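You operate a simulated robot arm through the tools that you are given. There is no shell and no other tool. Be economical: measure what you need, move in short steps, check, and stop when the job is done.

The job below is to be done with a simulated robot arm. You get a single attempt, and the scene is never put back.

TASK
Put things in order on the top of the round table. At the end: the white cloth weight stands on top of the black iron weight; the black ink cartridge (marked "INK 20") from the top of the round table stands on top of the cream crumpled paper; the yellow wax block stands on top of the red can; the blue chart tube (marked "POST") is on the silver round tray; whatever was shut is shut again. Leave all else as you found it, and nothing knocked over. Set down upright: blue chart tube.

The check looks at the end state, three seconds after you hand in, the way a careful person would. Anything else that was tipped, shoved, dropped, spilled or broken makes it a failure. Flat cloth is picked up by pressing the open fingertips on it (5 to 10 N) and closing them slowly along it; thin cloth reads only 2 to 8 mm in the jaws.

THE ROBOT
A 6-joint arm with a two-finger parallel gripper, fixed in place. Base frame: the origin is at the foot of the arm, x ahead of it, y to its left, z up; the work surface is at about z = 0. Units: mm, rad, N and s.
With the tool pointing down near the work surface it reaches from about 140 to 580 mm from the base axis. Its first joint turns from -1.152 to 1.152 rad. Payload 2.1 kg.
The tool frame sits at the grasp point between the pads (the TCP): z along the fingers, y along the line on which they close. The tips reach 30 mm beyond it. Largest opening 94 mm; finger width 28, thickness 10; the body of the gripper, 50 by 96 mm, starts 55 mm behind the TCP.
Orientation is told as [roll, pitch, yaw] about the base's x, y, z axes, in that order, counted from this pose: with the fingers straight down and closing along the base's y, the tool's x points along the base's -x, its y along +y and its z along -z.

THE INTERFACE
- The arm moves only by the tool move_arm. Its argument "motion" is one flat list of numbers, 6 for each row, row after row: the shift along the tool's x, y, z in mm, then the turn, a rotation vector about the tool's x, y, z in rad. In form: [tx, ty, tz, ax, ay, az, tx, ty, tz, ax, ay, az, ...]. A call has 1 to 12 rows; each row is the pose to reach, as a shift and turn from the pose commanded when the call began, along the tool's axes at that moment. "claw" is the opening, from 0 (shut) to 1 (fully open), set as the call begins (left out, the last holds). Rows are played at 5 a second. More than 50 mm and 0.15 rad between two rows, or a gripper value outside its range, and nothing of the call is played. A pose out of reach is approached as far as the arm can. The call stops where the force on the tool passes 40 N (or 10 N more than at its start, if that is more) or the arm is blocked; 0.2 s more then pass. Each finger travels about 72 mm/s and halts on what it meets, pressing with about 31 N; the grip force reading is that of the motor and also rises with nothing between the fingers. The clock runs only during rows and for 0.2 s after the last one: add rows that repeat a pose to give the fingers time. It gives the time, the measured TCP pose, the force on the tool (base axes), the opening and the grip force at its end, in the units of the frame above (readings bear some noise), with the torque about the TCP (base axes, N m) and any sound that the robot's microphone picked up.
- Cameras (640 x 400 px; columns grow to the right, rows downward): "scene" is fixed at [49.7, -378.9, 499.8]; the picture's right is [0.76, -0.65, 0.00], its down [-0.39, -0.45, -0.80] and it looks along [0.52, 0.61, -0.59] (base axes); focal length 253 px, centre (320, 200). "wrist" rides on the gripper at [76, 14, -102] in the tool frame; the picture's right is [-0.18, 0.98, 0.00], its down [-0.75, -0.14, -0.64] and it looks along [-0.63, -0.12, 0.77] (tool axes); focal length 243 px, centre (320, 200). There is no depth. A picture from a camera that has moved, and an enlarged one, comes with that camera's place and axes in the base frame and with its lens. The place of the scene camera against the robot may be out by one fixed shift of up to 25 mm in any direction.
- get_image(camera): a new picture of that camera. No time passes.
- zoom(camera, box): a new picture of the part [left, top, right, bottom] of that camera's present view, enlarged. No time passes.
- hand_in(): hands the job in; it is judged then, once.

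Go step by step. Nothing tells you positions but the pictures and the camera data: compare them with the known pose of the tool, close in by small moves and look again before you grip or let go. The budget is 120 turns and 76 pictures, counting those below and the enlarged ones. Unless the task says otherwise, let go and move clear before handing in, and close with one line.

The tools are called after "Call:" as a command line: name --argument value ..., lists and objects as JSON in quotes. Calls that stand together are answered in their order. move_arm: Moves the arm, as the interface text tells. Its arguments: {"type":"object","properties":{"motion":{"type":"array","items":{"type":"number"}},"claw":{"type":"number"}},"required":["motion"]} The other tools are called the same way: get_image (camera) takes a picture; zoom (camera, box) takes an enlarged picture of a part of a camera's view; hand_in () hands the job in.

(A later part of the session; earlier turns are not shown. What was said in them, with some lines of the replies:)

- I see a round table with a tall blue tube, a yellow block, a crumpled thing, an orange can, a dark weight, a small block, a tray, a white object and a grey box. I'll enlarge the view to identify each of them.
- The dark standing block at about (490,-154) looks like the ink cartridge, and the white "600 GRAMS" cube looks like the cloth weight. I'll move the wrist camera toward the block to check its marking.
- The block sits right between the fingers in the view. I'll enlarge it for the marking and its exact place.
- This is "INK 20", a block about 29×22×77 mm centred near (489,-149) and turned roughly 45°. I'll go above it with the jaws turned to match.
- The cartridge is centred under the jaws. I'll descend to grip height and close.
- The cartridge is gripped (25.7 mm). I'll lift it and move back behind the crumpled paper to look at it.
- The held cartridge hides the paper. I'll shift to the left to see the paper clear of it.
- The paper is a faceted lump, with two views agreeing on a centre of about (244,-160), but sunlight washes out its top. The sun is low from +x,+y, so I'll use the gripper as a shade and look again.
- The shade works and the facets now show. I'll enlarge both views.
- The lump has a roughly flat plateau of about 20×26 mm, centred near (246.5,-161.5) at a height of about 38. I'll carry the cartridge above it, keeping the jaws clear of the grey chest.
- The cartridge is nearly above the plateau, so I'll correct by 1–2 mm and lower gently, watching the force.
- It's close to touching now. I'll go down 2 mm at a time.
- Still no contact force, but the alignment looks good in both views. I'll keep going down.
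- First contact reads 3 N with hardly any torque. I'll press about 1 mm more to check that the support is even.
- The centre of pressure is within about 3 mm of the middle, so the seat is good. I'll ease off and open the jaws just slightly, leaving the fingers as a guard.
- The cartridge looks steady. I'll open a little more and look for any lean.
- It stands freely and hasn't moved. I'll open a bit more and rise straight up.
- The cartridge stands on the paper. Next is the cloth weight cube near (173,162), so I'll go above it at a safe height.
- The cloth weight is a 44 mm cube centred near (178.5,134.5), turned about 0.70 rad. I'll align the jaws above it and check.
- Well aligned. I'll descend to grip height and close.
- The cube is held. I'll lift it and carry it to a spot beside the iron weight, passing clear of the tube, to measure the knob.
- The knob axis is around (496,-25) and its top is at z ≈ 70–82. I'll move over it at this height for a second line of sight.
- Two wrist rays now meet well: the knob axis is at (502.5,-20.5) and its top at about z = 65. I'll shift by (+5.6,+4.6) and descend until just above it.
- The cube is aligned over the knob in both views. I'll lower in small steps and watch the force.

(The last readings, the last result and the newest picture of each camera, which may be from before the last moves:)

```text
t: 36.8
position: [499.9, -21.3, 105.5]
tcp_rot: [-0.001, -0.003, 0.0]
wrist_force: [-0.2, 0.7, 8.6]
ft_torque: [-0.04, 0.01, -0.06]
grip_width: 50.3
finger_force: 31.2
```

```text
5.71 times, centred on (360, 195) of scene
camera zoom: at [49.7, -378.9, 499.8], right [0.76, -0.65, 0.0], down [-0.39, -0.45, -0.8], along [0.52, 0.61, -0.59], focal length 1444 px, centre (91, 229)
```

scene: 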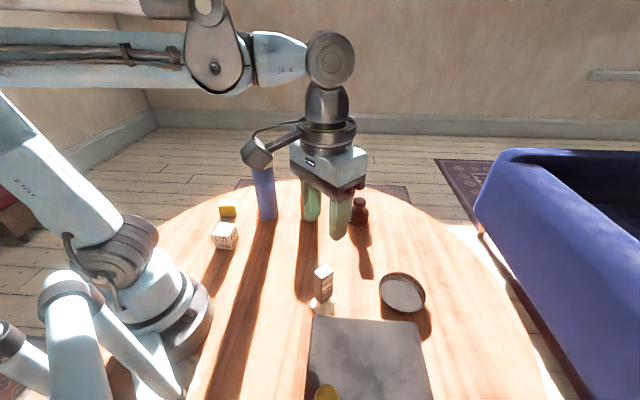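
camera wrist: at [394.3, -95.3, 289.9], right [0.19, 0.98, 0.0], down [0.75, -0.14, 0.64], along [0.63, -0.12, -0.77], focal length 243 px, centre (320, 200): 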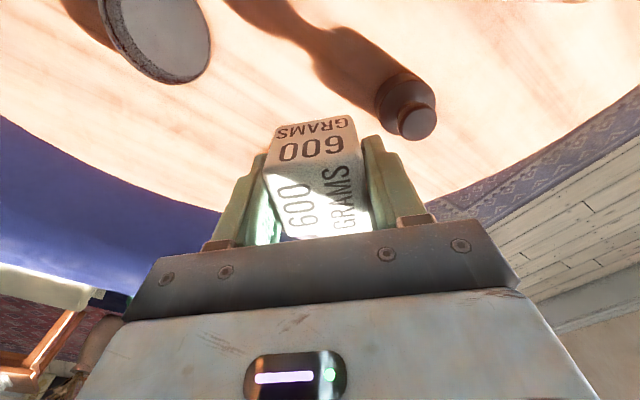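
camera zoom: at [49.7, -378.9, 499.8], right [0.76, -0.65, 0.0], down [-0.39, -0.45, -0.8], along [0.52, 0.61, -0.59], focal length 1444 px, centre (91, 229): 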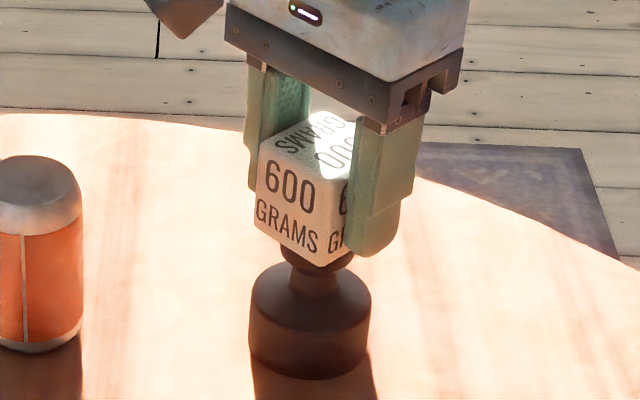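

Contact is made with the centre of pressure near the middle. I'll ease up 0.6 mm and open slightly to test.

Call:
move_arm --motion '[0, 0, -0.6, 0, 0, 0, 0, 0, -0.6, 0, 0, 0]'

Call:
move_arm --motion '[0, 0, 0, 0, 0, 0, 0, 0, 0, 0, 0, 0, 0, 0, 0, 0, 0, 0, 0, 0, 0, 0, 0, 0]' --claw 0.59

Call:
zoom --camera "scene" --box '[330, 160, 390, 230]'

```text
t: 37.4
position: [503.0, -20.6, 106.8]
tcp_rot: [0.001, 0.0, 0.0]
wrist_force: [0.6, -0.3, -1.7]
ft_torque: [0.0, -0.06, -0.04]
grip_width: 50.3
finger_force: 31.4
```

```text
t: 38.4
position: [501.4, -21.3, 107.2]
tcp_rot: [-0.002, 0.0, 0.0]
wrist_force: [-0.5, 0.1, 0.1]
ft_torque: [-0.01, 0.01, 0.0]
grip_width: 55.5
finger_force: 0.0
```

```text
5.71 times, centred on (360, 195) of scene
camera zoom: at [49.7, -378.9, 499.8], right [0.76, -0.65, 0.0], down [-0.39, -0.45, -0.8], along [0.52, 0.61, -0.59], focal length 1444 px, centre (91, 229)
```

zoom: 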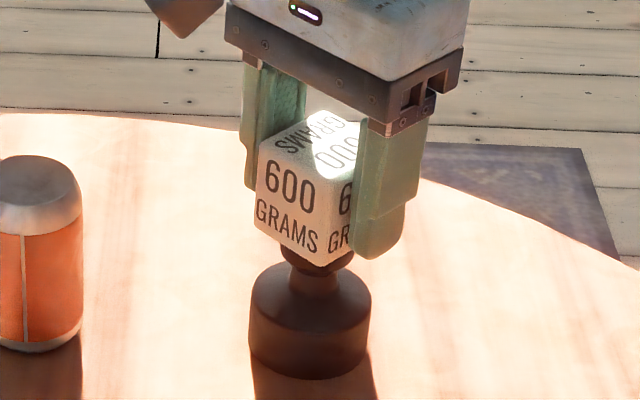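

The cube stands level and free. I'll open further and rise straight up.

Call:
move_arm --motion '[0, 0, 0, 0, 0, 0, 0, 0, 0, 0, 0, 0, 0, 0, 0, 0, 0, 0, 0, 0, -25, 0, 0, 0, 0, 0, -60, 0, 0, 0, 0, 0, -100, 0, 0, 0, 0, 0, -145, 0, 0, 0]' --claw 0.85

Call:
zoom --camera "scene" --box '[200, 130, 420, 280]'

```text
t: 40.0
position: [501.8, -20.4, 250.9]
tcp_rot: [0.0, 0.0, 0.0]
wrist_force: [0.8, -0.2, 0.5]
ft_torque: [0.01, -0.02, 0.0]
grip_width: 79.8
finger_force: 0.1
```

```text
2.67 times, centred on (310, 205) of scene
camera zoom: at [49.7, -378.9, 499.8], right [0.76, -0.65, 0.0], down [-0.39, -0.45, -0.8], along [0.52, 0.61, -0.59], focal length 674 px, centre (347, 187)
```

zoom: 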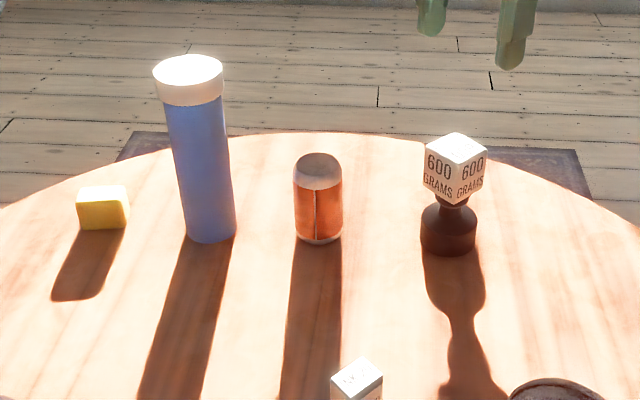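

The cube is standing well. Next I go high over to the yellow wax block near (232,247), with the jaws turned across its short side and away from the tube.

Call:
move_arm --motion '[0, 0, -30, 0, 0, 0, 30, 30, -30, 0, 0, 0.07, 60, 60, -30, 0, 0, 0.14, 90, 90, -30, 0, 0, 0.21, 120, 119, -30, 0, 0, 0.28, 150, 149, -30, 0, 0, 0.35, 180, 179, -30, 0, 0, 0.42, 210, 208, -30, 0, 0, 0.5, 240, 238, -30, 0, 0, 0.57, 269, 267, -20, 0, 0, 0.64, 269, 267, 25, 0, 0, 0.64, 269, 267, 65, 0, 0, 0.64]'

Call:
get_image --camera "wrist"

```text
t: 42.6
position: [230.1, 247.9, 185.8]
tcp_rot: [0.002, 0.0, -0.642]
wrist_force: [0.5, 0.7, -1.0]
ft_torque: [0.02, 0.01, -0.01]
grip_width: 79.9
finger_force: 0.1
```

```text
31 pictures are left
camera wrist: at [180.5, 304.8, 288.3], right [0.74, 0.68, 0.0], down [0.52, -0.56, 0.64], along [0.44, -0.47, -0.77], focal length 243 px, centre (320, 200)
```

wrist: 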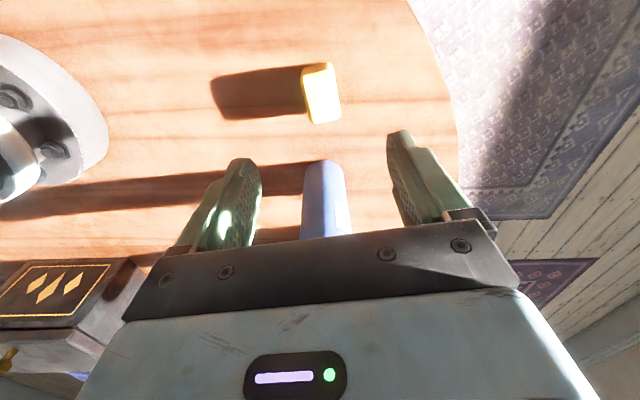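

Call:
zoom --camera "wrist" --box '[270, 40, 370, 140]'

```text
4.00 times, centred on (320, 90) of wrist
camera zoom: at [180.5, 304.8, 288.3], right [0.74, 0.68, 0.0], down [0.52, -0.56, 0.64], along [0.44, -0.47, -0.77], focal length 970 px, centre (320, 640)
```

zoom: 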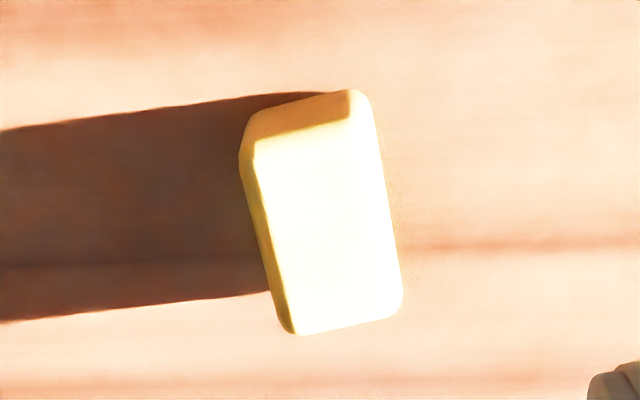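

The wax block is about 30×49×27 mm, centred near (236.8,247.7). I'll fine-align and descend partway, then go on to just above the table.

Call:
move_arm --motion '[-5.5, 3.8, 40, 0, 0, -0.035, -5.5, 3.8, 80, 0, 0, -0.035, -5.5, 3.8, 110, 0, 0, -0.035, -5.5, 3.8, 110, 0, 0, -0.035]' --claw 0.8

Call:
zoom --camera "wrist" --box '[220, 60, 420, 220]'

```text
t: 43.6
position: [239.5, 246.2, 75.7]
tcp_rot: [0.0, 0.001, -0.606]
wrist_force: [0.4, 0.1, 0.4]
ft_torque: [-0.01, 0.0, 0.01]
grip_width: 75.3
finger_force: 0.1
```

```text
2.50 times, centred on (320, 140) of wrist
camera zoom: at [186.1, 301.5, 177.9], right [0.71, 0.7, 0.0], down [0.54, -0.55, 0.64], along [0.45, -0.46, -0.77], focal length 606 px, centre (320, 350)
```

zoom: 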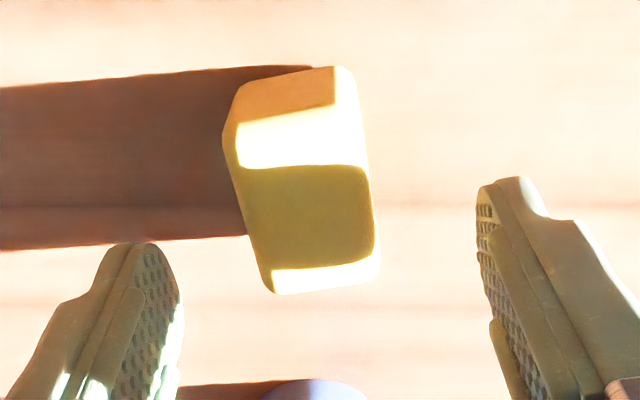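

The block sits about 4–5 mm toward the camera side and 2 mm to the left. I'll correct, descend and close.

Call:
move_arm --motion '[4.5, -2, 20, 0, 0, 0, 4.5, -2, 38, 0, 0, 0, 4.5, -2, 43, 0, 0, 0, 4.5, -2, 43, 0, 0, 0]'

Call:
move_arm --motion '[0, 0, 0, 0, 0, 0, 0, 0, 0, 0, 0, 0, 0, 0, 0, 0, 0, 0, 0, 0, 0, 0, 0, 0]' --claw 0

Call:
get_image --camera "wrist"

```text
t: 44.6
position: [235.1, 246.5, 33.3]
tcp_rot: [-0.001, 0.002, -0.604]
wrist_force: [0.0, 0.1, 0.0]
ft_torque: [0.01, 0.01, -0.02]
grip_width: 75.2
finger_force: 0.0
```

```text
t: 45.6
position: [234.6, 246.5, 33.5]
tcp_rot: [0.002, 0.001, -0.606]
wrist_force: [-0.8, -0.1, 0.3]
ft_torque: [0.02, 0.01, 0.02]
grip_width: 37.5
finger_force: 31.0
```

```text
28 pictures are left
camera wrist: at [181.8, 302.1, 135.6], right [0.71, 0.7, 0.0], down [0.54, -0.55, 0.64], along [0.45, -0.46, -0.77], focal length 243 px, centre (320, 200)
```

wrist: 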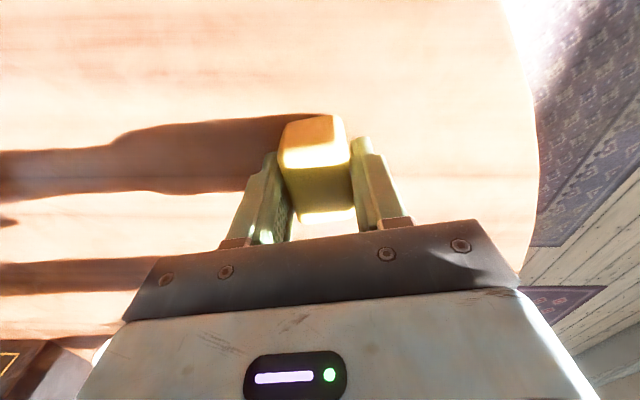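

The block is held (37.5 mm). I'll lift it and carry it around the inner side of the tube to a viewing spot beside the red can.

Call:
move_arm --motion '[0, 0, -48, 0, 0, 0, 0, 0, -96, 0, 0, 0, 0, 0, -144, 0, 0, 0, -19, -34, -165, 0, 0, -0.07, -38, -69, -180, 0, 0, -0.14, -58, -103, -190, 0, 0, -0.21, -77.2, -137.6, -190, 0, 0, -0.28, -117, -132, -190, 0, 0, -0.35, -157, -126, -190, 0, 0, -0.42, -197, -120, -190, 0, 0, -0.49, -236.5, -114.7, -190, 0, 0, -0.56, -276.4, -109, -190, 0, 0, -0.606]'

Call:
get_image --camera "wrist"

```text
t: 48.2
position: [399.3, -1.8, 221.9]
tcp_rot: [0.0, 0.0, 0.002]
wrist_force: [-0.4, -0.2, -1.3]
ft_torque: [0.0, 0.0, -0.01]
grip_width: 37.7
finger_force: 31.0
```

```text
27 pictures are left
camera wrist: at [324.5, 13.3, 324.6], right [0.18, 0.98, 0.0], down [0.75, -0.14, 0.64], along [0.63, -0.12, -0.77], focal length 243 px, centre (320, 200)
```

wrist: 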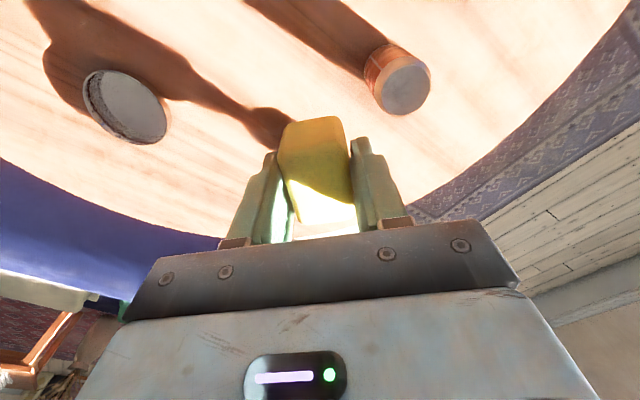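

Call:
zoom --camera "wrist" --box '[350, 30, 450, 130]'

Call:
move_arm --motion '[0, 40, 0, 0, 0, 0, -3, 85, 0, 0, 0, 0, -3, 85, 0, 0, 0, 0]'

Call:
zoom --camera "wrist" --box '[250, 30, 400, 160]'

```text
4.00 times, centred on (400, 80) of wrist
camera zoom: at [324.5, 13.3, 324.6], right [0.18, 0.98, 0.0], down [0.75, -0.14, 0.64], along [0.63, -0.12, -0.77], focal length 970 px, centre (0, 680)
```

zoom: 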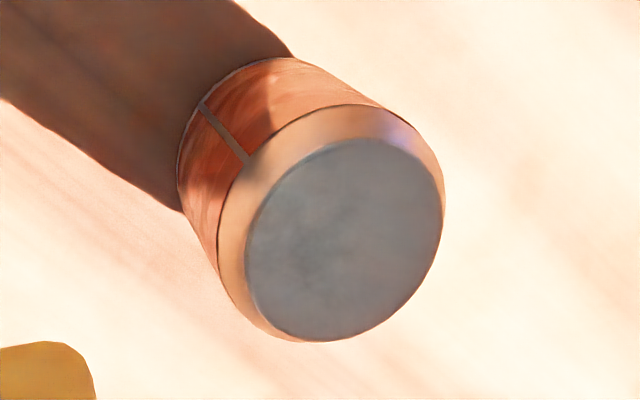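

```text
t: 49.0
position: [401.2, 83.9, 222.1]
tcp_rot: [0.0, 0.002, -0.002]
wrist_force: [0.2, -0.3, 0.2]
ft_torque: [-0.03, -0.01, -0.03]
grip_width: 37.6
finger_force: 31.0
```

```text
3.08 times, centred on (325, 95) of wrist
camera zoom: at [326.3, 99.2, 324.4], right [0.18, 0.98, 0.0], down [0.75, -0.14, 0.64], along [0.63, -0.12, -0.77], focal length 746 px, centre (305, 523)
```

zoom: 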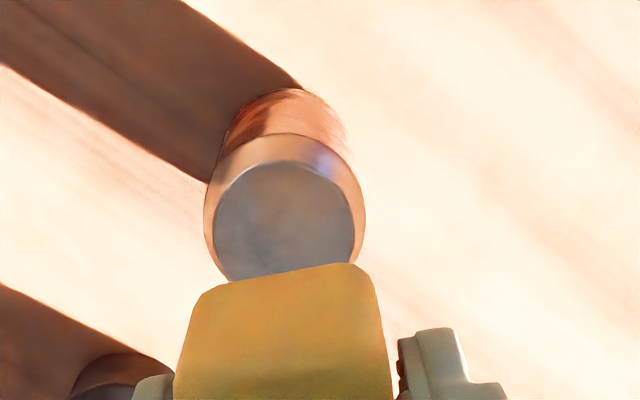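

The can's flat top is at (403,77.8), z ≈ 90.5, and 45 mm wide. I'll correct y by −7 and lower to just above it.

Call:
move_arm --motion '[0, -7, 30, 0, 0, 0, 0, -7, 60, 0, 0, 0, 0, -7, 80, 0, 0, 0, 0, -7, 91, 0, 0, 0, 0, -7, 91, 0, 0, 0]'

Call:
zoom --camera "scene" --box '[270, 130, 370, 240]'

```text
t: 50.2
position: [402.7, 79.5, 131.2]
tcp_rot: [-0.001, -0.001, -0.001]
wrist_force: [-0.7, 0.3, 0.0]
ft_torque: [-0.04, -0.02, 0.02]
grip_width: 37.7
finger_force: 31.0
```

```text
3.64 times, centred on (320, 185) of scene
camera zoom: at [49.7, -378.9, 499.8], right [0.76, -0.65, 0.0], down [-0.39, -0.45, -0.8], along [0.52, 0.61, -0.59], focal length 919 px, centre (320, 254)
```

zoom: 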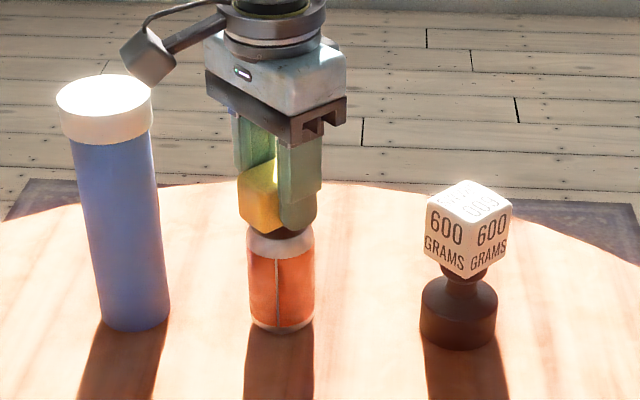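

Call:
move_arm --motion '[0, 0, 1.5, 0, 0, 0, 0, 0, 3, 0, 0, 0, 0, 0, 3, 0, 0, 0]'

Call:
move_arm --motion '[0, 0, 1, 0, 0, 0, 0, 0, 2, 0, 0, 0, 0, 0, 2, 0, 0, 0]'

Call:
move_arm --motion '[0, 0, 0.7, 0, 0, 0, 0, 0, 1.3, 0, 0, 0, 0, 0, 1.3, 0, 0, 0]'

```text
t: 51.0
position: [402.4, 77.8, 129.5]
tcp_rot: [-0.001, 0.0, 0.001]
wrist_force: [-0.7, -0.4, -0.7]
ft_torque: [0.02, 0.01, 0.0]
grip_width: 37.5
finger_force: 31.1
```

```text
t: 51.8
position: [401.7, 78.4, 126.3]
tcp_rot: [0.001, 0.0, 0.001]
wrist_force: [0.1, 1.1, -0.4]
ft_torque: [-0.04, -0.01, 0.02]
grip_width: 37.9
finger_force: 31.3
```

```text
t: 52.6
position: [401.7, 77.8, 125.1]
tcp_rot: [0.001, 0.0, 0.0]
wrist_force: [0.4, 0.4, -0.1]
ft_torque: [-0.01, -0.01, -0.01]
grip_width: 37.4
finger_force: 31.3
```

Call:
move_arm --motion '[0, 0, 0.7, 0, 0, 0, 0, 0, 1.3, 0, 0, 0, 0, 0, 1.3, 0, 0, 0]'

Call:
move_arm --motion '[0, 0, 0.7, 0, 0, 0, 0, 0, 1.2, 0, 0, 0, 0, 0, 1.2, 0, 0, 0]'

```text
t: 53.4
position: [402.7, 77.8, 123.7]
tcp_rot: [-0.001, -0.004, -0.001]
wrist_force: [0.4, -0.3, 7.1]
ft_torque: [0.01, 0.03, 0.03]
grip_width: 37.4
finger_force: 30.9
```

```text
t: 54.2
position: [402.6, 77.9, 123.3]
tcp_rot: [-0.001, -0.002, 0.001]
wrist_force: [0.3, 0.0, 22.9]
ft_torque: [-0.01, 0.02, 0.02]
grip_width: 37.6
finger_force: 30.9
```

Firm contact with almost no torque, so it's seated. I'll ease off and open slightly, then check.

Call:
move_arm --motion '[0, 0, -1.3, 0, 0, 0, 0, 0, -1.3, 0, 0, 0]'

Call:
move_arm --motion '[0, 0, 0, 0, 0, 0, 0, 0, 0, 0, 0, 0, 0, 0, 0, 0, 0, 0, 0, 0, 0, 0, 0, 0]' --claw 0.47

Call:
zoom --camera "wrist" --box '[240, 90, 400, 250]'

```text
t: 54.8
position: [403.0, 77.8, 124.5]
tcp_rot: [0.0, 0.001, -0.001]
wrist_force: [0.4, 0.1, 1.1]
ft_torque: [-0.01, 0.03, 0.02]
grip_width: 37.5
finger_force: 30.7
```

```text
t: 55.8
position: [401.9, 79.1, 124.4]
tcp_rot: [0.0, 0.0, 0.0]
wrist_force: [-0.3, 0.1, -0.1]
ft_torque: [0.01, -0.01, -0.02]
grip_width: 44.4
finger_force: 0.0
```

```text
2.50 times, centred on (320, 170) of wrist
camera zoom: at [327.5, 92.3, 226.9], right [0.18, 0.98, 0.0], down [0.75, -0.14, 0.64], along [0.63, -0.12, -0.77], focal length 606 px, centre (320, 275)
```

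zoom: 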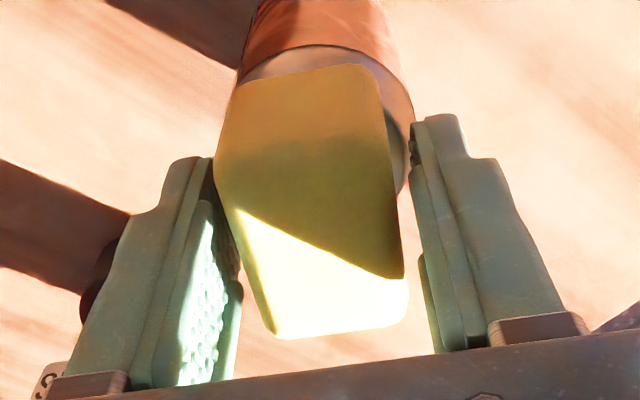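

The wax block rests flat on the can. I'll open wider and rise.

Call:
move_arm --motion '[0, 0, 0, 0, 0, 0, 0, 0, 0, 0, 0, 0, 0, 0, -25, 0, 0, 0, 0, 0, -60, 0, 0, 0, 0, 0, -100, 0, 0, 0, 0, 0, -145, 0, 0, 0, 0, 0, -145, 0, 0, 0]' --claw 0.75

Call:
zoom --camera "scene" --box '[220, 130, 440, 320]'

Call:
get_image --camera "wrist"

```text
t: 57.4
position: [403.3, 76.5, 269.2]
tcp_rot: [-0.001, 0.0, -0.001]
wrist_force: [-0.5, -0.3, 0.3]
ft_torque: [-0.01, 0.0, 0.01]
grip_width: 70.7
finger_force: 0.0
```

```text
2.11 times, centred on (330, 225) of scene
camera zoom: at [49.7, -378.9, 499.8], right [0.76, -0.65, 0.0], down [-0.39, -0.45, -0.8], along [0.52, 0.61, -0.59], focal length 532 px, centre (299, 147)
```

zoom: 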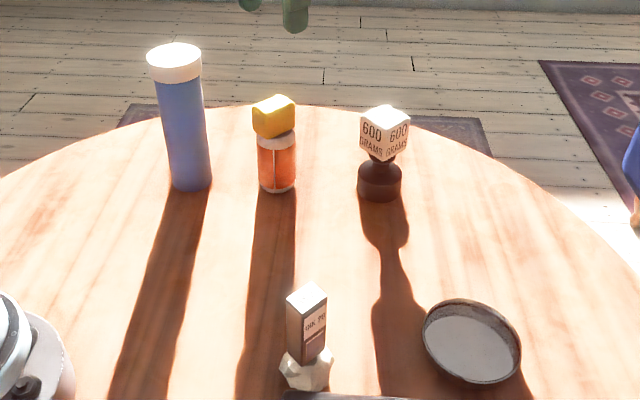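

```text
21 pictures are left
camera wrist: at [328.2, 91.9, 372.6], right [0.18, 0.98, 0.0], down [0.75, -0.14, 0.64], along [0.63, -0.12, -0.77], focal length 243 px, centre (320, 200)
```

wrist: 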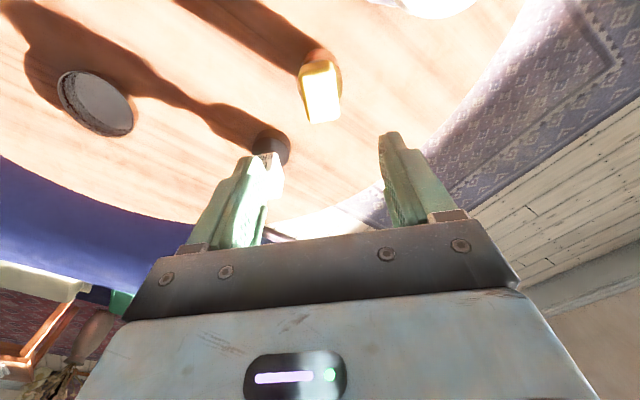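

Three stacks stand well, and the tray centre comes out at (384.5,-242.5) from four views. Now the tube: I'll go above it, high up, with fully open jaws and look.

Call:
move_arm --motion '[21, 26, 0, 0, 0, 0, 42, 53, 0, 0, 0, 0, 64, 80, 0, 0, 0, 0, 85.3, 106.5, 0, 0, 0, 0, 85.3, 106.5, 0, 0, 0, 0]' --claw 1

Call:
get_image --camera "wrist"

```text
t: 58.6
position: [317.8, 184.0, 270.1]
tcp_rot: [0.0, -0.001, -0.001]
wrist_force: [0.3, 0.4, -0.6]
ft_torque: [-0.03, -0.03, -0.01]
grip_width: 94.0
finger_force: 0.1
```

```text
20 pictures are left
camera wrist: at [242.3, 198.0, 371.9], right [0.18, 0.98, 0.0], down [0.75, -0.14, 0.64], along [0.63, -0.12, -0.77], focal length 243 px, centre (320, 200)
```

wrist: 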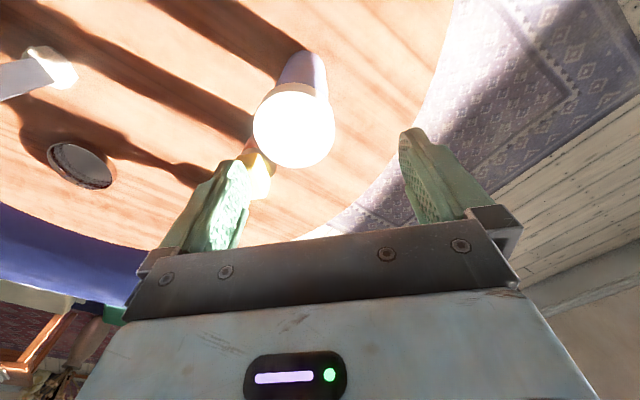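

The cap centre appears at about (313,164). I'll shift over it and check again.

Call:
move_arm --motion '[4.8, -20, 5, 0, 0, 0, 4.8, -20, 10, 0, 0, 0, 4.8, -20, 10, 0, 0, 0]'

Call:
get_image --camera "wrist"

```text
t: 59.4
position: [314.1, 164.1, 258.0]
tcp_rot: [0.0, 0.001, 0.001]
wrist_force: [-0.9, 0.0, 0.4]
ft_torque: [-0.01, 0.03, 0.0]
grip_width: 93.9
finger_force: 0.0
```

```text
19 pictures are left
camera wrist: at [237.8, 178.1, 361.3], right [0.18, 0.98, 0.0], down [0.75, -0.14, 0.64], along [0.63, -0.12, -0.77], focal length 243 px, centre (320, 200)
```

wrist: 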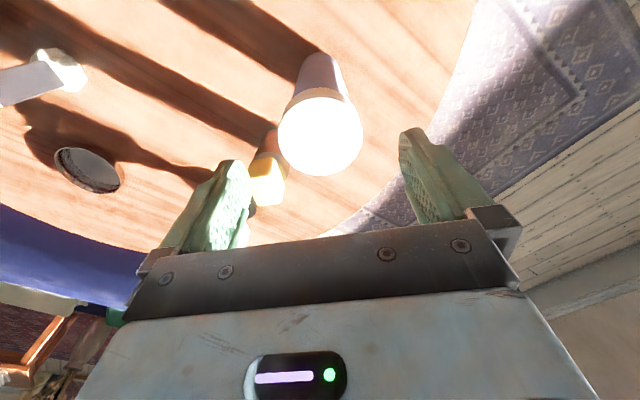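

Centred on the tube (cap top at about z = 193). I'll descend so the pads hold the body just below the cap, stopping partway to check.

Call:
move_arm --motion '[0, 0, 25, 0, 0, 0, 0, 0, 50, 0, 0, 0, 0, 0, 75, 0, 0, 0, 0, 0, 98, 0, 0, 0, 0, 0, 98, 0, 0, 0]'

Call:
get_image --camera "wrist"

Call:
zoom --camera "scene" --box '[210, 90, 330, 240]'

```text
t: 60.6
position: [312.1, 163.9, 161.8]
tcp_rot: [0.0, 0.002, 0.0]
wrist_force: [-0.2, -0.2, 0.8]
ft_torque: [-0.01, 0.03, 0.0]
grip_width: 93.9
finger_force: 0.1
```

```text
18 pictures are left
camera wrist: at [237.7, 179.1, 263.4], right [0.18, 0.98, 0.0], down [0.75, -0.14, 0.64], along [0.63, -0.12, -0.77], focal length 243 px, centre (320, 200)
```

wrist: 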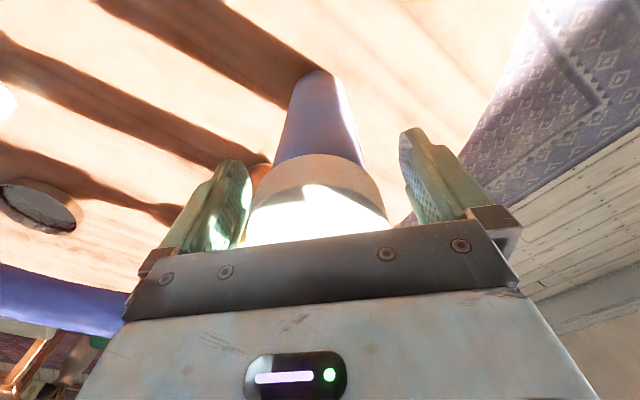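

```text
2.67 times, centred on (270, 165) of scene
camera zoom: at [49.7, -378.9, 499.8], right [0.76, -0.65, 0.0], down [-0.39, -0.45, -0.8], along [0.52, 0.61, -0.59], focal length 674 px, centre (453, 293)
```

zoom: 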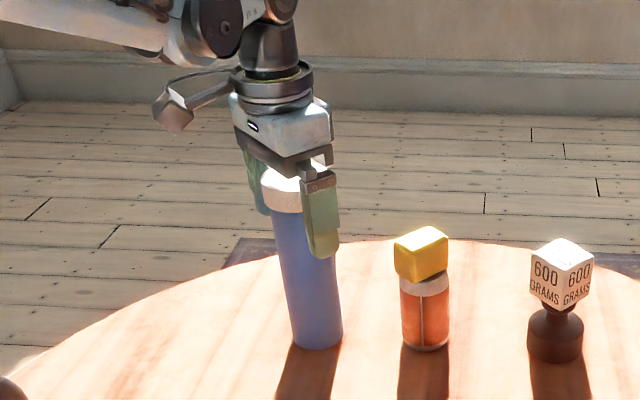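

The tube is about 205 mm tall and the pads already sit below the cap with a small gap above it, so I'll grip here.

Call:
move_arm --motion '[2, 0, 0, 0, 0, 0, 2, 0, 0, 0, 0, 0, 2, 0, 0, 0, 0, 0, 2, 0, 0, 0, 0, 0]' --claw 0

Call:
get_image --camera "wrist"

```text
t: 61.6
position: [310.3, 164.1, 160.9]
tcp_rot: [-0.001, -0.001, -0.001]
wrist_force: [-0.4, 0.7, -1.7]
ft_torque: [-0.02, 0.0, -0.02]
grip_width: 65.3
finger_force: 30.1
```

```text
16 pictures are left
camera wrist: at [235.6, 179.0, 263.7], right [0.18, 0.98, 0.0], down [0.75, -0.14, 0.64], along [0.63, -0.12, -0.77], focal length 243 px, centre (320, 200)
```

wrist: 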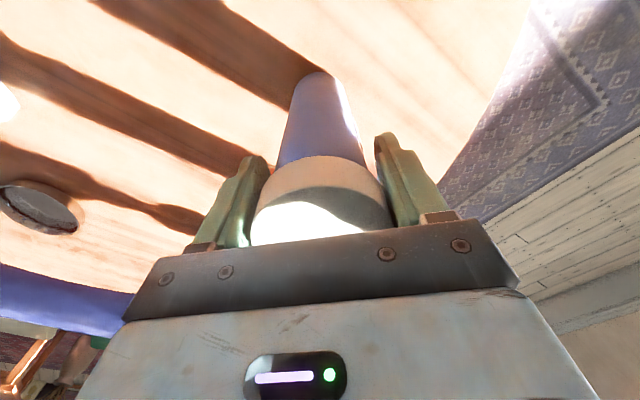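

The opening of 65 mm suggests the pads may be on the cap rather than the body, so I'll enlarge to check.

Call:
zoom --camera "wrist" --box '[230, 100, 430, 260]'

Call:
zoom --camera "scene" --box '[240, 110, 310, 200]'

```text
2.50 times, centred on (330, 180) of wrist
camera zoom: at [235.6, 179.0, 263.7], right [0.18, 0.98, 0.0], down [0.75, -0.14, 0.64], along [0.63, -0.12, -0.77], focal length 606 px, centre (295, 250)
```

zoom: 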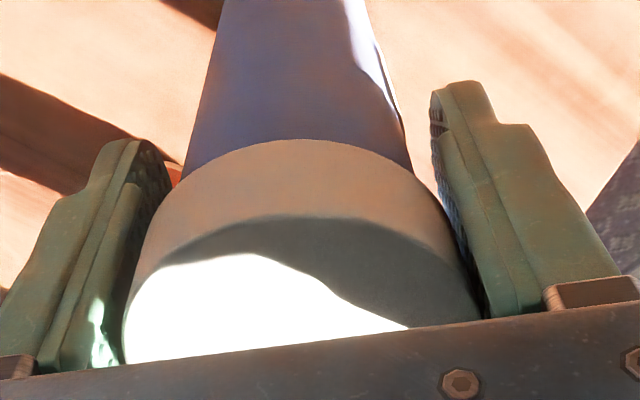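

```text
4.44 times, centred on (275, 155) of scene
camera zoom: at [49.7, -378.9, 499.8], right [0.76, -0.65, 0.0], down [-0.39, -0.45, -0.8], along [0.52, 0.61, -0.59], focal length 1123 px, centre (520, 400)
```

zoom: 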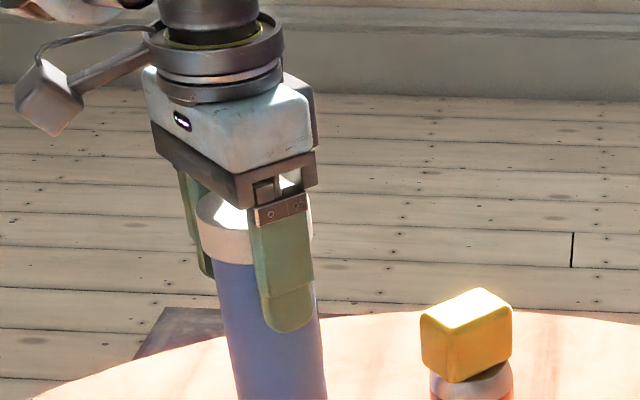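

The pads hold the cap, because the straight fingers meet its wider rim first. I'll lift only 8 mm and check that the whole tube comes along.

Call:
move_arm --motion '[0, 0, -3, 0, 0, 0, 0, 0, -8, 0, 0, 0, 0, 0, -8, 0, 0, 0]'

Call:
zoom --camera "scene" --box '[225, 130, 305, 240]'

```text
t: 62.4
position: [311.0, 162.6, 169.8]
tcp_rot: [0.0, -0.001, 0.0]
wrist_force: [0.2, -0.9, -0.5]
ft_torque: [-0.01, -0.03, 0.0]
grip_width: 65.3
finger_force: 31.1
```

```text
3.64 times, centred on (265, 185) of scene
camera zoom: at [49.7, -378.9, 499.8], right [0.76, -0.65, 0.0], down [-0.39, -0.45, -0.8], along [0.52, 0.61, -0.59], focal length 919 px, centre (520, 254)
```

zoom: 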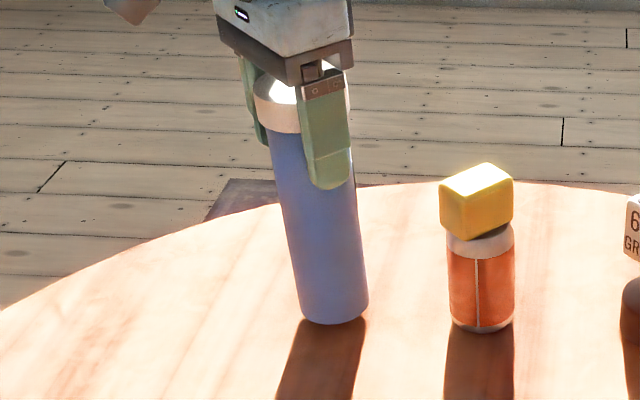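

The whole tube lifted with the cap. I'll raise it by 130 mm and carry it on the clear line to above the tray.

Call:
move_arm --motion '[0, 0, -44, 0, 0, 0, 0, 0, -88, 0, 0, 0, 0, 0, -130, 0, 0, 0, -8, -45, -130, 0, 0, 0, -16, -90, -130, 0, 0, 0, -24, -135, -130, 0, 0, 0, -32, -180, -130, 0, 0, 0, -40, -225, -130, 0, 0, 0, -48, -270, -130, 0, 0, 0, -57, -315, -130, 0, 0, 0, -65, -360, -130, 0, 0, 0, -73.5, -405, -130, 0, 0, 0]'

Call:
get_image --camera "scene"

Call:
get_image --camera "wrist"

```text
t: 65.0
position: [385.3, -242.5, 301.1]
tcp_rot: [-0.001, -0.001, 0.001]
wrist_force: [0.1, 0.3, -0.8]
ft_torque: [0.05, 0.01, 0.0]
grip_width: 65.1
finger_force: 30.5
```

```text
12 pictures are left
```

scene: 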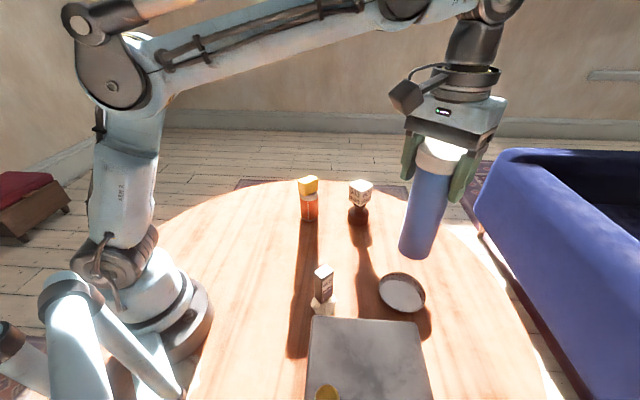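

```text
11 pictures are left
camera wrist: at [309.1, -226.2, 402.4], right [0.18, 0.98, 0.0], down [0.75, -0.14, 0.64], along [0.63, -0.12, -0.77], focal length 243 px, centre (320, 200)
```

wrist: 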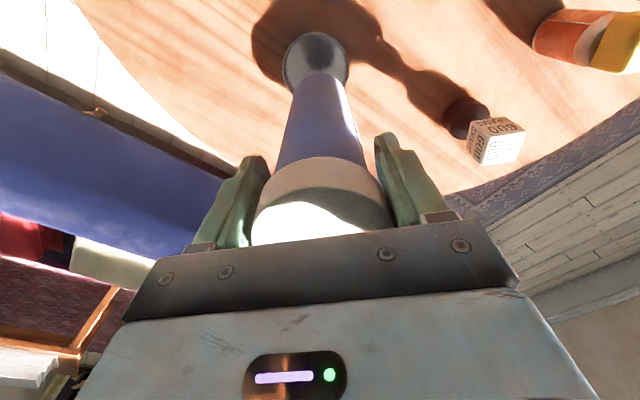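

The tube hangs nearly over the tray. I'll enlarge to refine the offset.

Call:
zoom --camera "wrist" --box '[260, 15, 380, 115]'

```text
4.00 times, centred on (320, 65) of wrist
camera zoom: at [309.1, -226.2, 402.4], right [0.18, 0.98, 0.0], down [0.75, -0.14, 0.64], along [0.63, -0.12, -0.77], focal length 970 px, centre (320, 740)
```

zoom: 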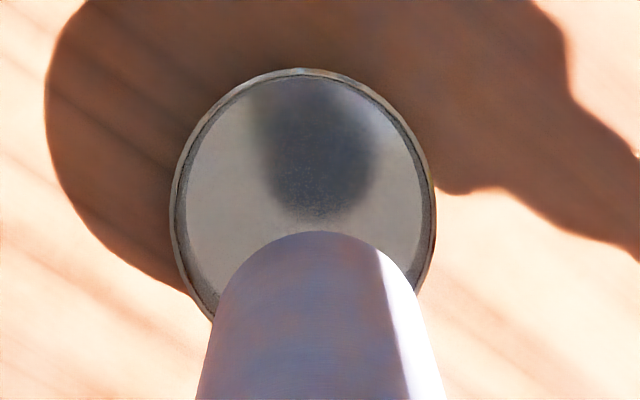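

The tray centre is refined to about (381.5,-245.5). I'll shift by (−3.5,−3) and lower to just above the tray floor.

Call:
move_arm --motion '[3.5, -3, 0, 0, 0, 0, 3.5, -3, 30, 0, 0, 0, 3.5, -3, 65, 0, 0, 0, 3.5, -3, 95, 0, 0, 0, 3.5, -3, 110, 0, 0, 0, 3.5, -3, 110, 0, 0, 0]'

Call:
get_image --camera "wrist"

Call:
zoom --camera "scene" --box '[350, 200, 460, 330]'

```text
t: 66.4
position: [381.0, -243.9, 189.0]
tcp_rot: [0.002, -0.001, -0.001]
wrist_force: [-0.1, 0.3, 0.0]
ft_torque: [-0.04, -0.01, -0.01]
grip_width: 65.3
finger_force: 31.0
```

```text
9 pictures are left
camera wrist: at [305.5, -229.2, 291.3], right [0.18, 0.98, 0.0], down [0.75, -0.14, 0.64], along [0.63, -0.12, -0.77], focal length 243 px, centre (320, 200)
```

wrist: 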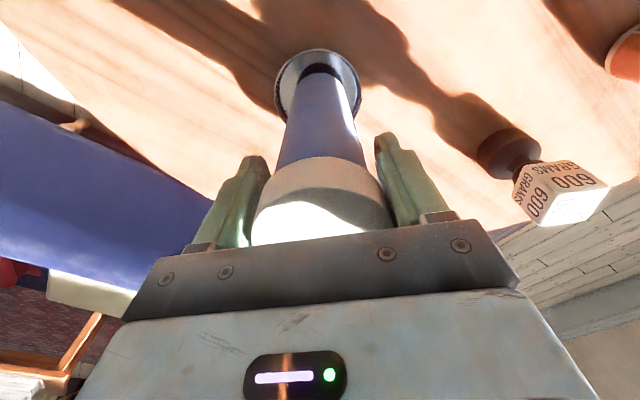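

```text
3.08 times, centred on (405, 265) of scene
camera zoom: at [49.7, -378.9, 499.8], right [0.76, -0.65, 0.0], down [-0.39, -0.45, -0.8], along [0.52, 0.61, -0.59], focal length 778 px, centre (58, 0)
```

zoom: 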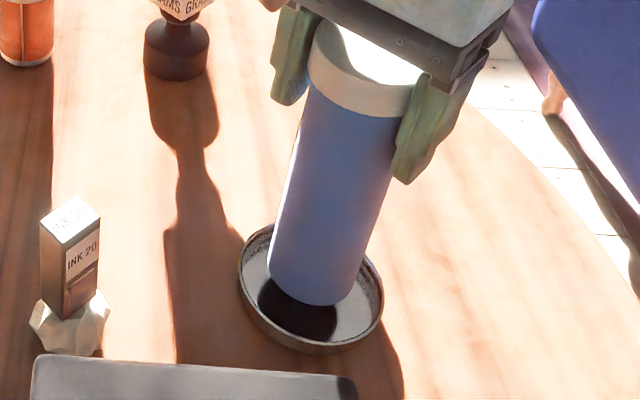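

The tube is centred over the tray floor. I'll lower the last stretch in small steps.

Call:
move_arm --motion '[0, 0, 6, 0, 0, 0, 0, 0, 12, 0, 0, 0, 0, 0, 17, 0, 0, 0, 0, 0, 17, 0, 0, 0]'

Call:
move_arm --motion '[0, 0, 1, 0, 0, 0, 0, 0, 2, 0, 0, 0, 0, 0, 2, 0, 0, 0]'

Call:
move_arm --motion '[0, 0, 1, 0, 0, 0, 0, 0, 2, 0, 0, 0, 0, 0, 2, 0, 0, 0]'

```text
t: 67.4
position: [380.6, -243.9, 172.5]
tcp_rot: [-0.001, -0.001, 0.0]
wrist_force: [-0.4, -0.2, -0.9]
ft_torque: [0.05, 0.04, -0.02]
grip_width: 65.4
finger_force: 30.9
```

```text
t: 68.2
position: [381.0, -243.5, 170.8]
tcp_rot: [0.0, -0.001, 0.001]
wrist_force: [-0.5, -0.1, -0.7]
ft_torque: [-0.03, 0.02, -0.06]
grip_width: 65.2
finger_force: 31.1
```

```text
t: 69.0
position: [380.5, -243.3, 167.7]
tcp_rot: [0.001, 0.001, -0.001]
wrist_force: [0.2, -0.6, -1.4]
ft_torque: [0.01, 0.01, 0.01]
grip_width: 65.2
finger_force: 31.1
```

Call:
move_arm --motion '[0, 0, 0.7, 0, 0, 0, 0, 0, 1.3, 0, 0, 0, 0, 0, 1.3, 0, 0, 0]'

Call:
move_arm --motion '[0, 0, 0.7, 0, 0, 0, 0, 0, 1.3, 0, 0, 0, 0, 0, 1.3, 0, 0, 0]'

```text
t: 69.8
position: [380.6, -242.9, 167.1]
tcp_rot: [0.001, 0.0, -0.001]
wrist_force: [0.3, 0.2, -0.8]
ft_torque: [0.01, -0.01, 0.02]
grip_width: 65.3
finger_force: 31.4
```

```text
t: 70.6
position: [382.0, -243.4, 167.3]
tcp_rot: [-0.001, 0.0, 0.0]
wrist_force: [-0.3, 0.0, 0.1]
ft_torque: [-0.03, 0.02, -0.02]
grip_width: 64.8
finger_force: 31.0
```

Call:
move_arm --motion '[0, 0, 0.7, 0, 0, 0, 0, 0, 1.3, 0, 0, 0, 0, 0, 1.3, 0, 0, 0]'

Call:
move_arm --motion '[0, 0, 0.7, 0, 0, 0, 0, 0, 1.2, 0, 0, 0, 0, 0, 1.2, 0, 0, 0]'

```text
t: 71.4
position: [380.1, -243.2, 165.0]
tcp_rot: [0.0, -0.002, 0.0]
wrist_force: [0.1, -0.6, 13.5]
ft_torque: [0.05, -0.07, -0.03]
grip_width: 65.4
finger_force: 31.0
```

```text
t: 72.2
position: [381.0, -242.6, 163.9]
tcp_rot: [0.0, 0.0, 0.0]
wrist_force: [1.5, -2.8, 31.7]
ft_torque: [0.04, -0.22, 0.06]
grip_width: 65.2
finger_force: 31.5
```

The tube is seated on the tray floor. I'll ease off the pressure and open a little to check that it stands.

Call:
move_arm --motion '[0, 0, -1.7, 0, 0, 0, 0, 0, -1.7, 0, 0, 0]'

Call:
move_arm --motion '[0, 0, 0, 0, 0, 0, 0, 0, 0, 0, 0, 0, 0, 0, 0, 0, 0, 0, 0, 0, 0, 0, 0, 0]' --claw 0.77

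Call:
zoom --camera "scene" --box '[350, 200, 460, 330]'

Call:
get_image --camera "wrist"

```text
t: 72.8
position: [381.3, -243.8, 164.9]
tcp_rot: [0.002, 0.0, 0.0]
wrist_force: [-0.5, -0.4, -1.8]
ft_torque: [-0.02, 0.02, -0.01]
grip_width: 65.1
finger_force: 30.8
```

```text
t: 73.8
position: [380.3, -244.3, 164.9]
tcp_rot: [-0.001, -0.001, -0.001]
wrist_force: [0.2, -0.4, 0.4]
ft_torque: [-0.02, 0.01, 0.02]
grip_width: 72.5
finger_force: 0.1
```

```text
3.08 times, centred on (405, 265) of scene
camera zoom: at [49.7, -378.9, 499.8], right [0.76, -0.65, 0.0], down [-0.39, -0.45, -0.8], along [0.52, 0.61, -0.59], focal length 778 px, centre (58, 0)
```

zoom: 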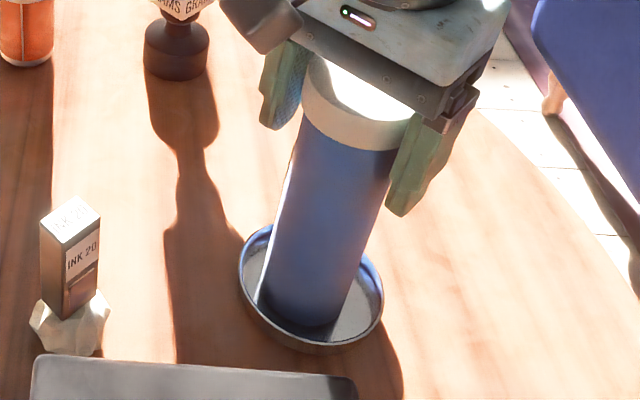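

```text
6 pictures are left
camera wrist: at [305.9, -229.0, 267.6], right [0.18, 0.98, 0.0], down [0.75, -0.14, 0.64], along [0.63, -0.12, -0.77], focal length 243 px, centre (320, 200)
```

wrist: 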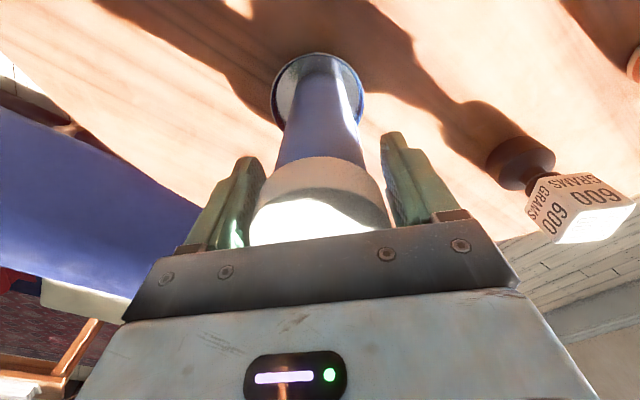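

The tube stands upright inside the tray. I'll open fully and rise straight up, well clear.

Call:
move_arm --motion '[0, 0, 0, 0, 0, 0, 0, 0, 0, 0, 0, 0, 0, 0, 0, 0, 0, 0, 0, 0, -20, 0, 0, 0, 0, 0, -50, 0, 0, 0, 0, 0, -90, 0, 0, 0, 0, 0, -125, 0, 0, 0, 0, 0, -125, 0, 0, 0]' --claw 1

Call:
get_image --camera "scene"

```text
t: 75.6
position: [380.4, -244.0, 290.7]
tcp_rot: [0.001, 0.0, 0.001]
wrist_force: [-0.2, -0.2, -1.0]
ft_torque: [0.0, -0.01, -0.02]
grip_width: 93.9
finger_force: 0.0
```

```text
5 pictures are left
```

scene: 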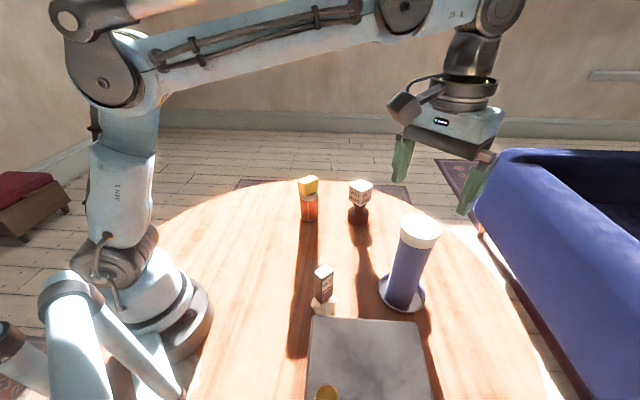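

Call:
zoom --camera "scene" --box '[280, 165, 450, 330]'

```text
2.42 times, centred on (365, 248) of scene
camera zoom: at [49.7, -378.9, 499.8], right [0.76, -0.65, 0.0], down [-0.39, -0.45, -0.8], along [0.52, 0.61, -0.59], focal length 613 px, centre (211, 85)
```

zoom: 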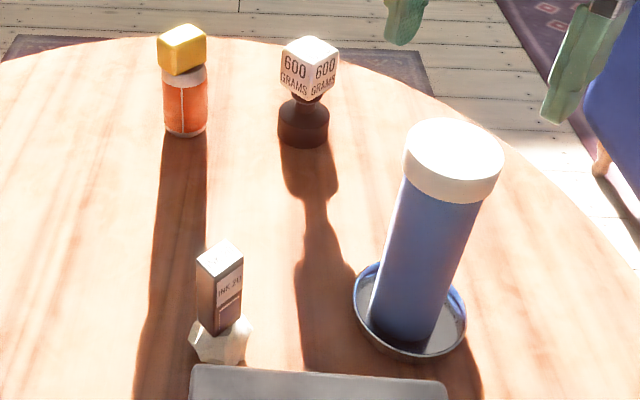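

All three stacks and the tube in its tray stand steady, the chest was never opened, and the gripper is clear, so I'm handing in.

Call:
hand_in

```text
The job is handed in.
```

The job is handed in: the cloth weight is on the iron weight, the "INK 20" cartridge on the crumpled paper, the wax block on the red can and the chart tube upright on the tray, with the chest still shut and nothing knocked over in the last picture; I took the one blue tube on the table as "POST" without seeing its mark.
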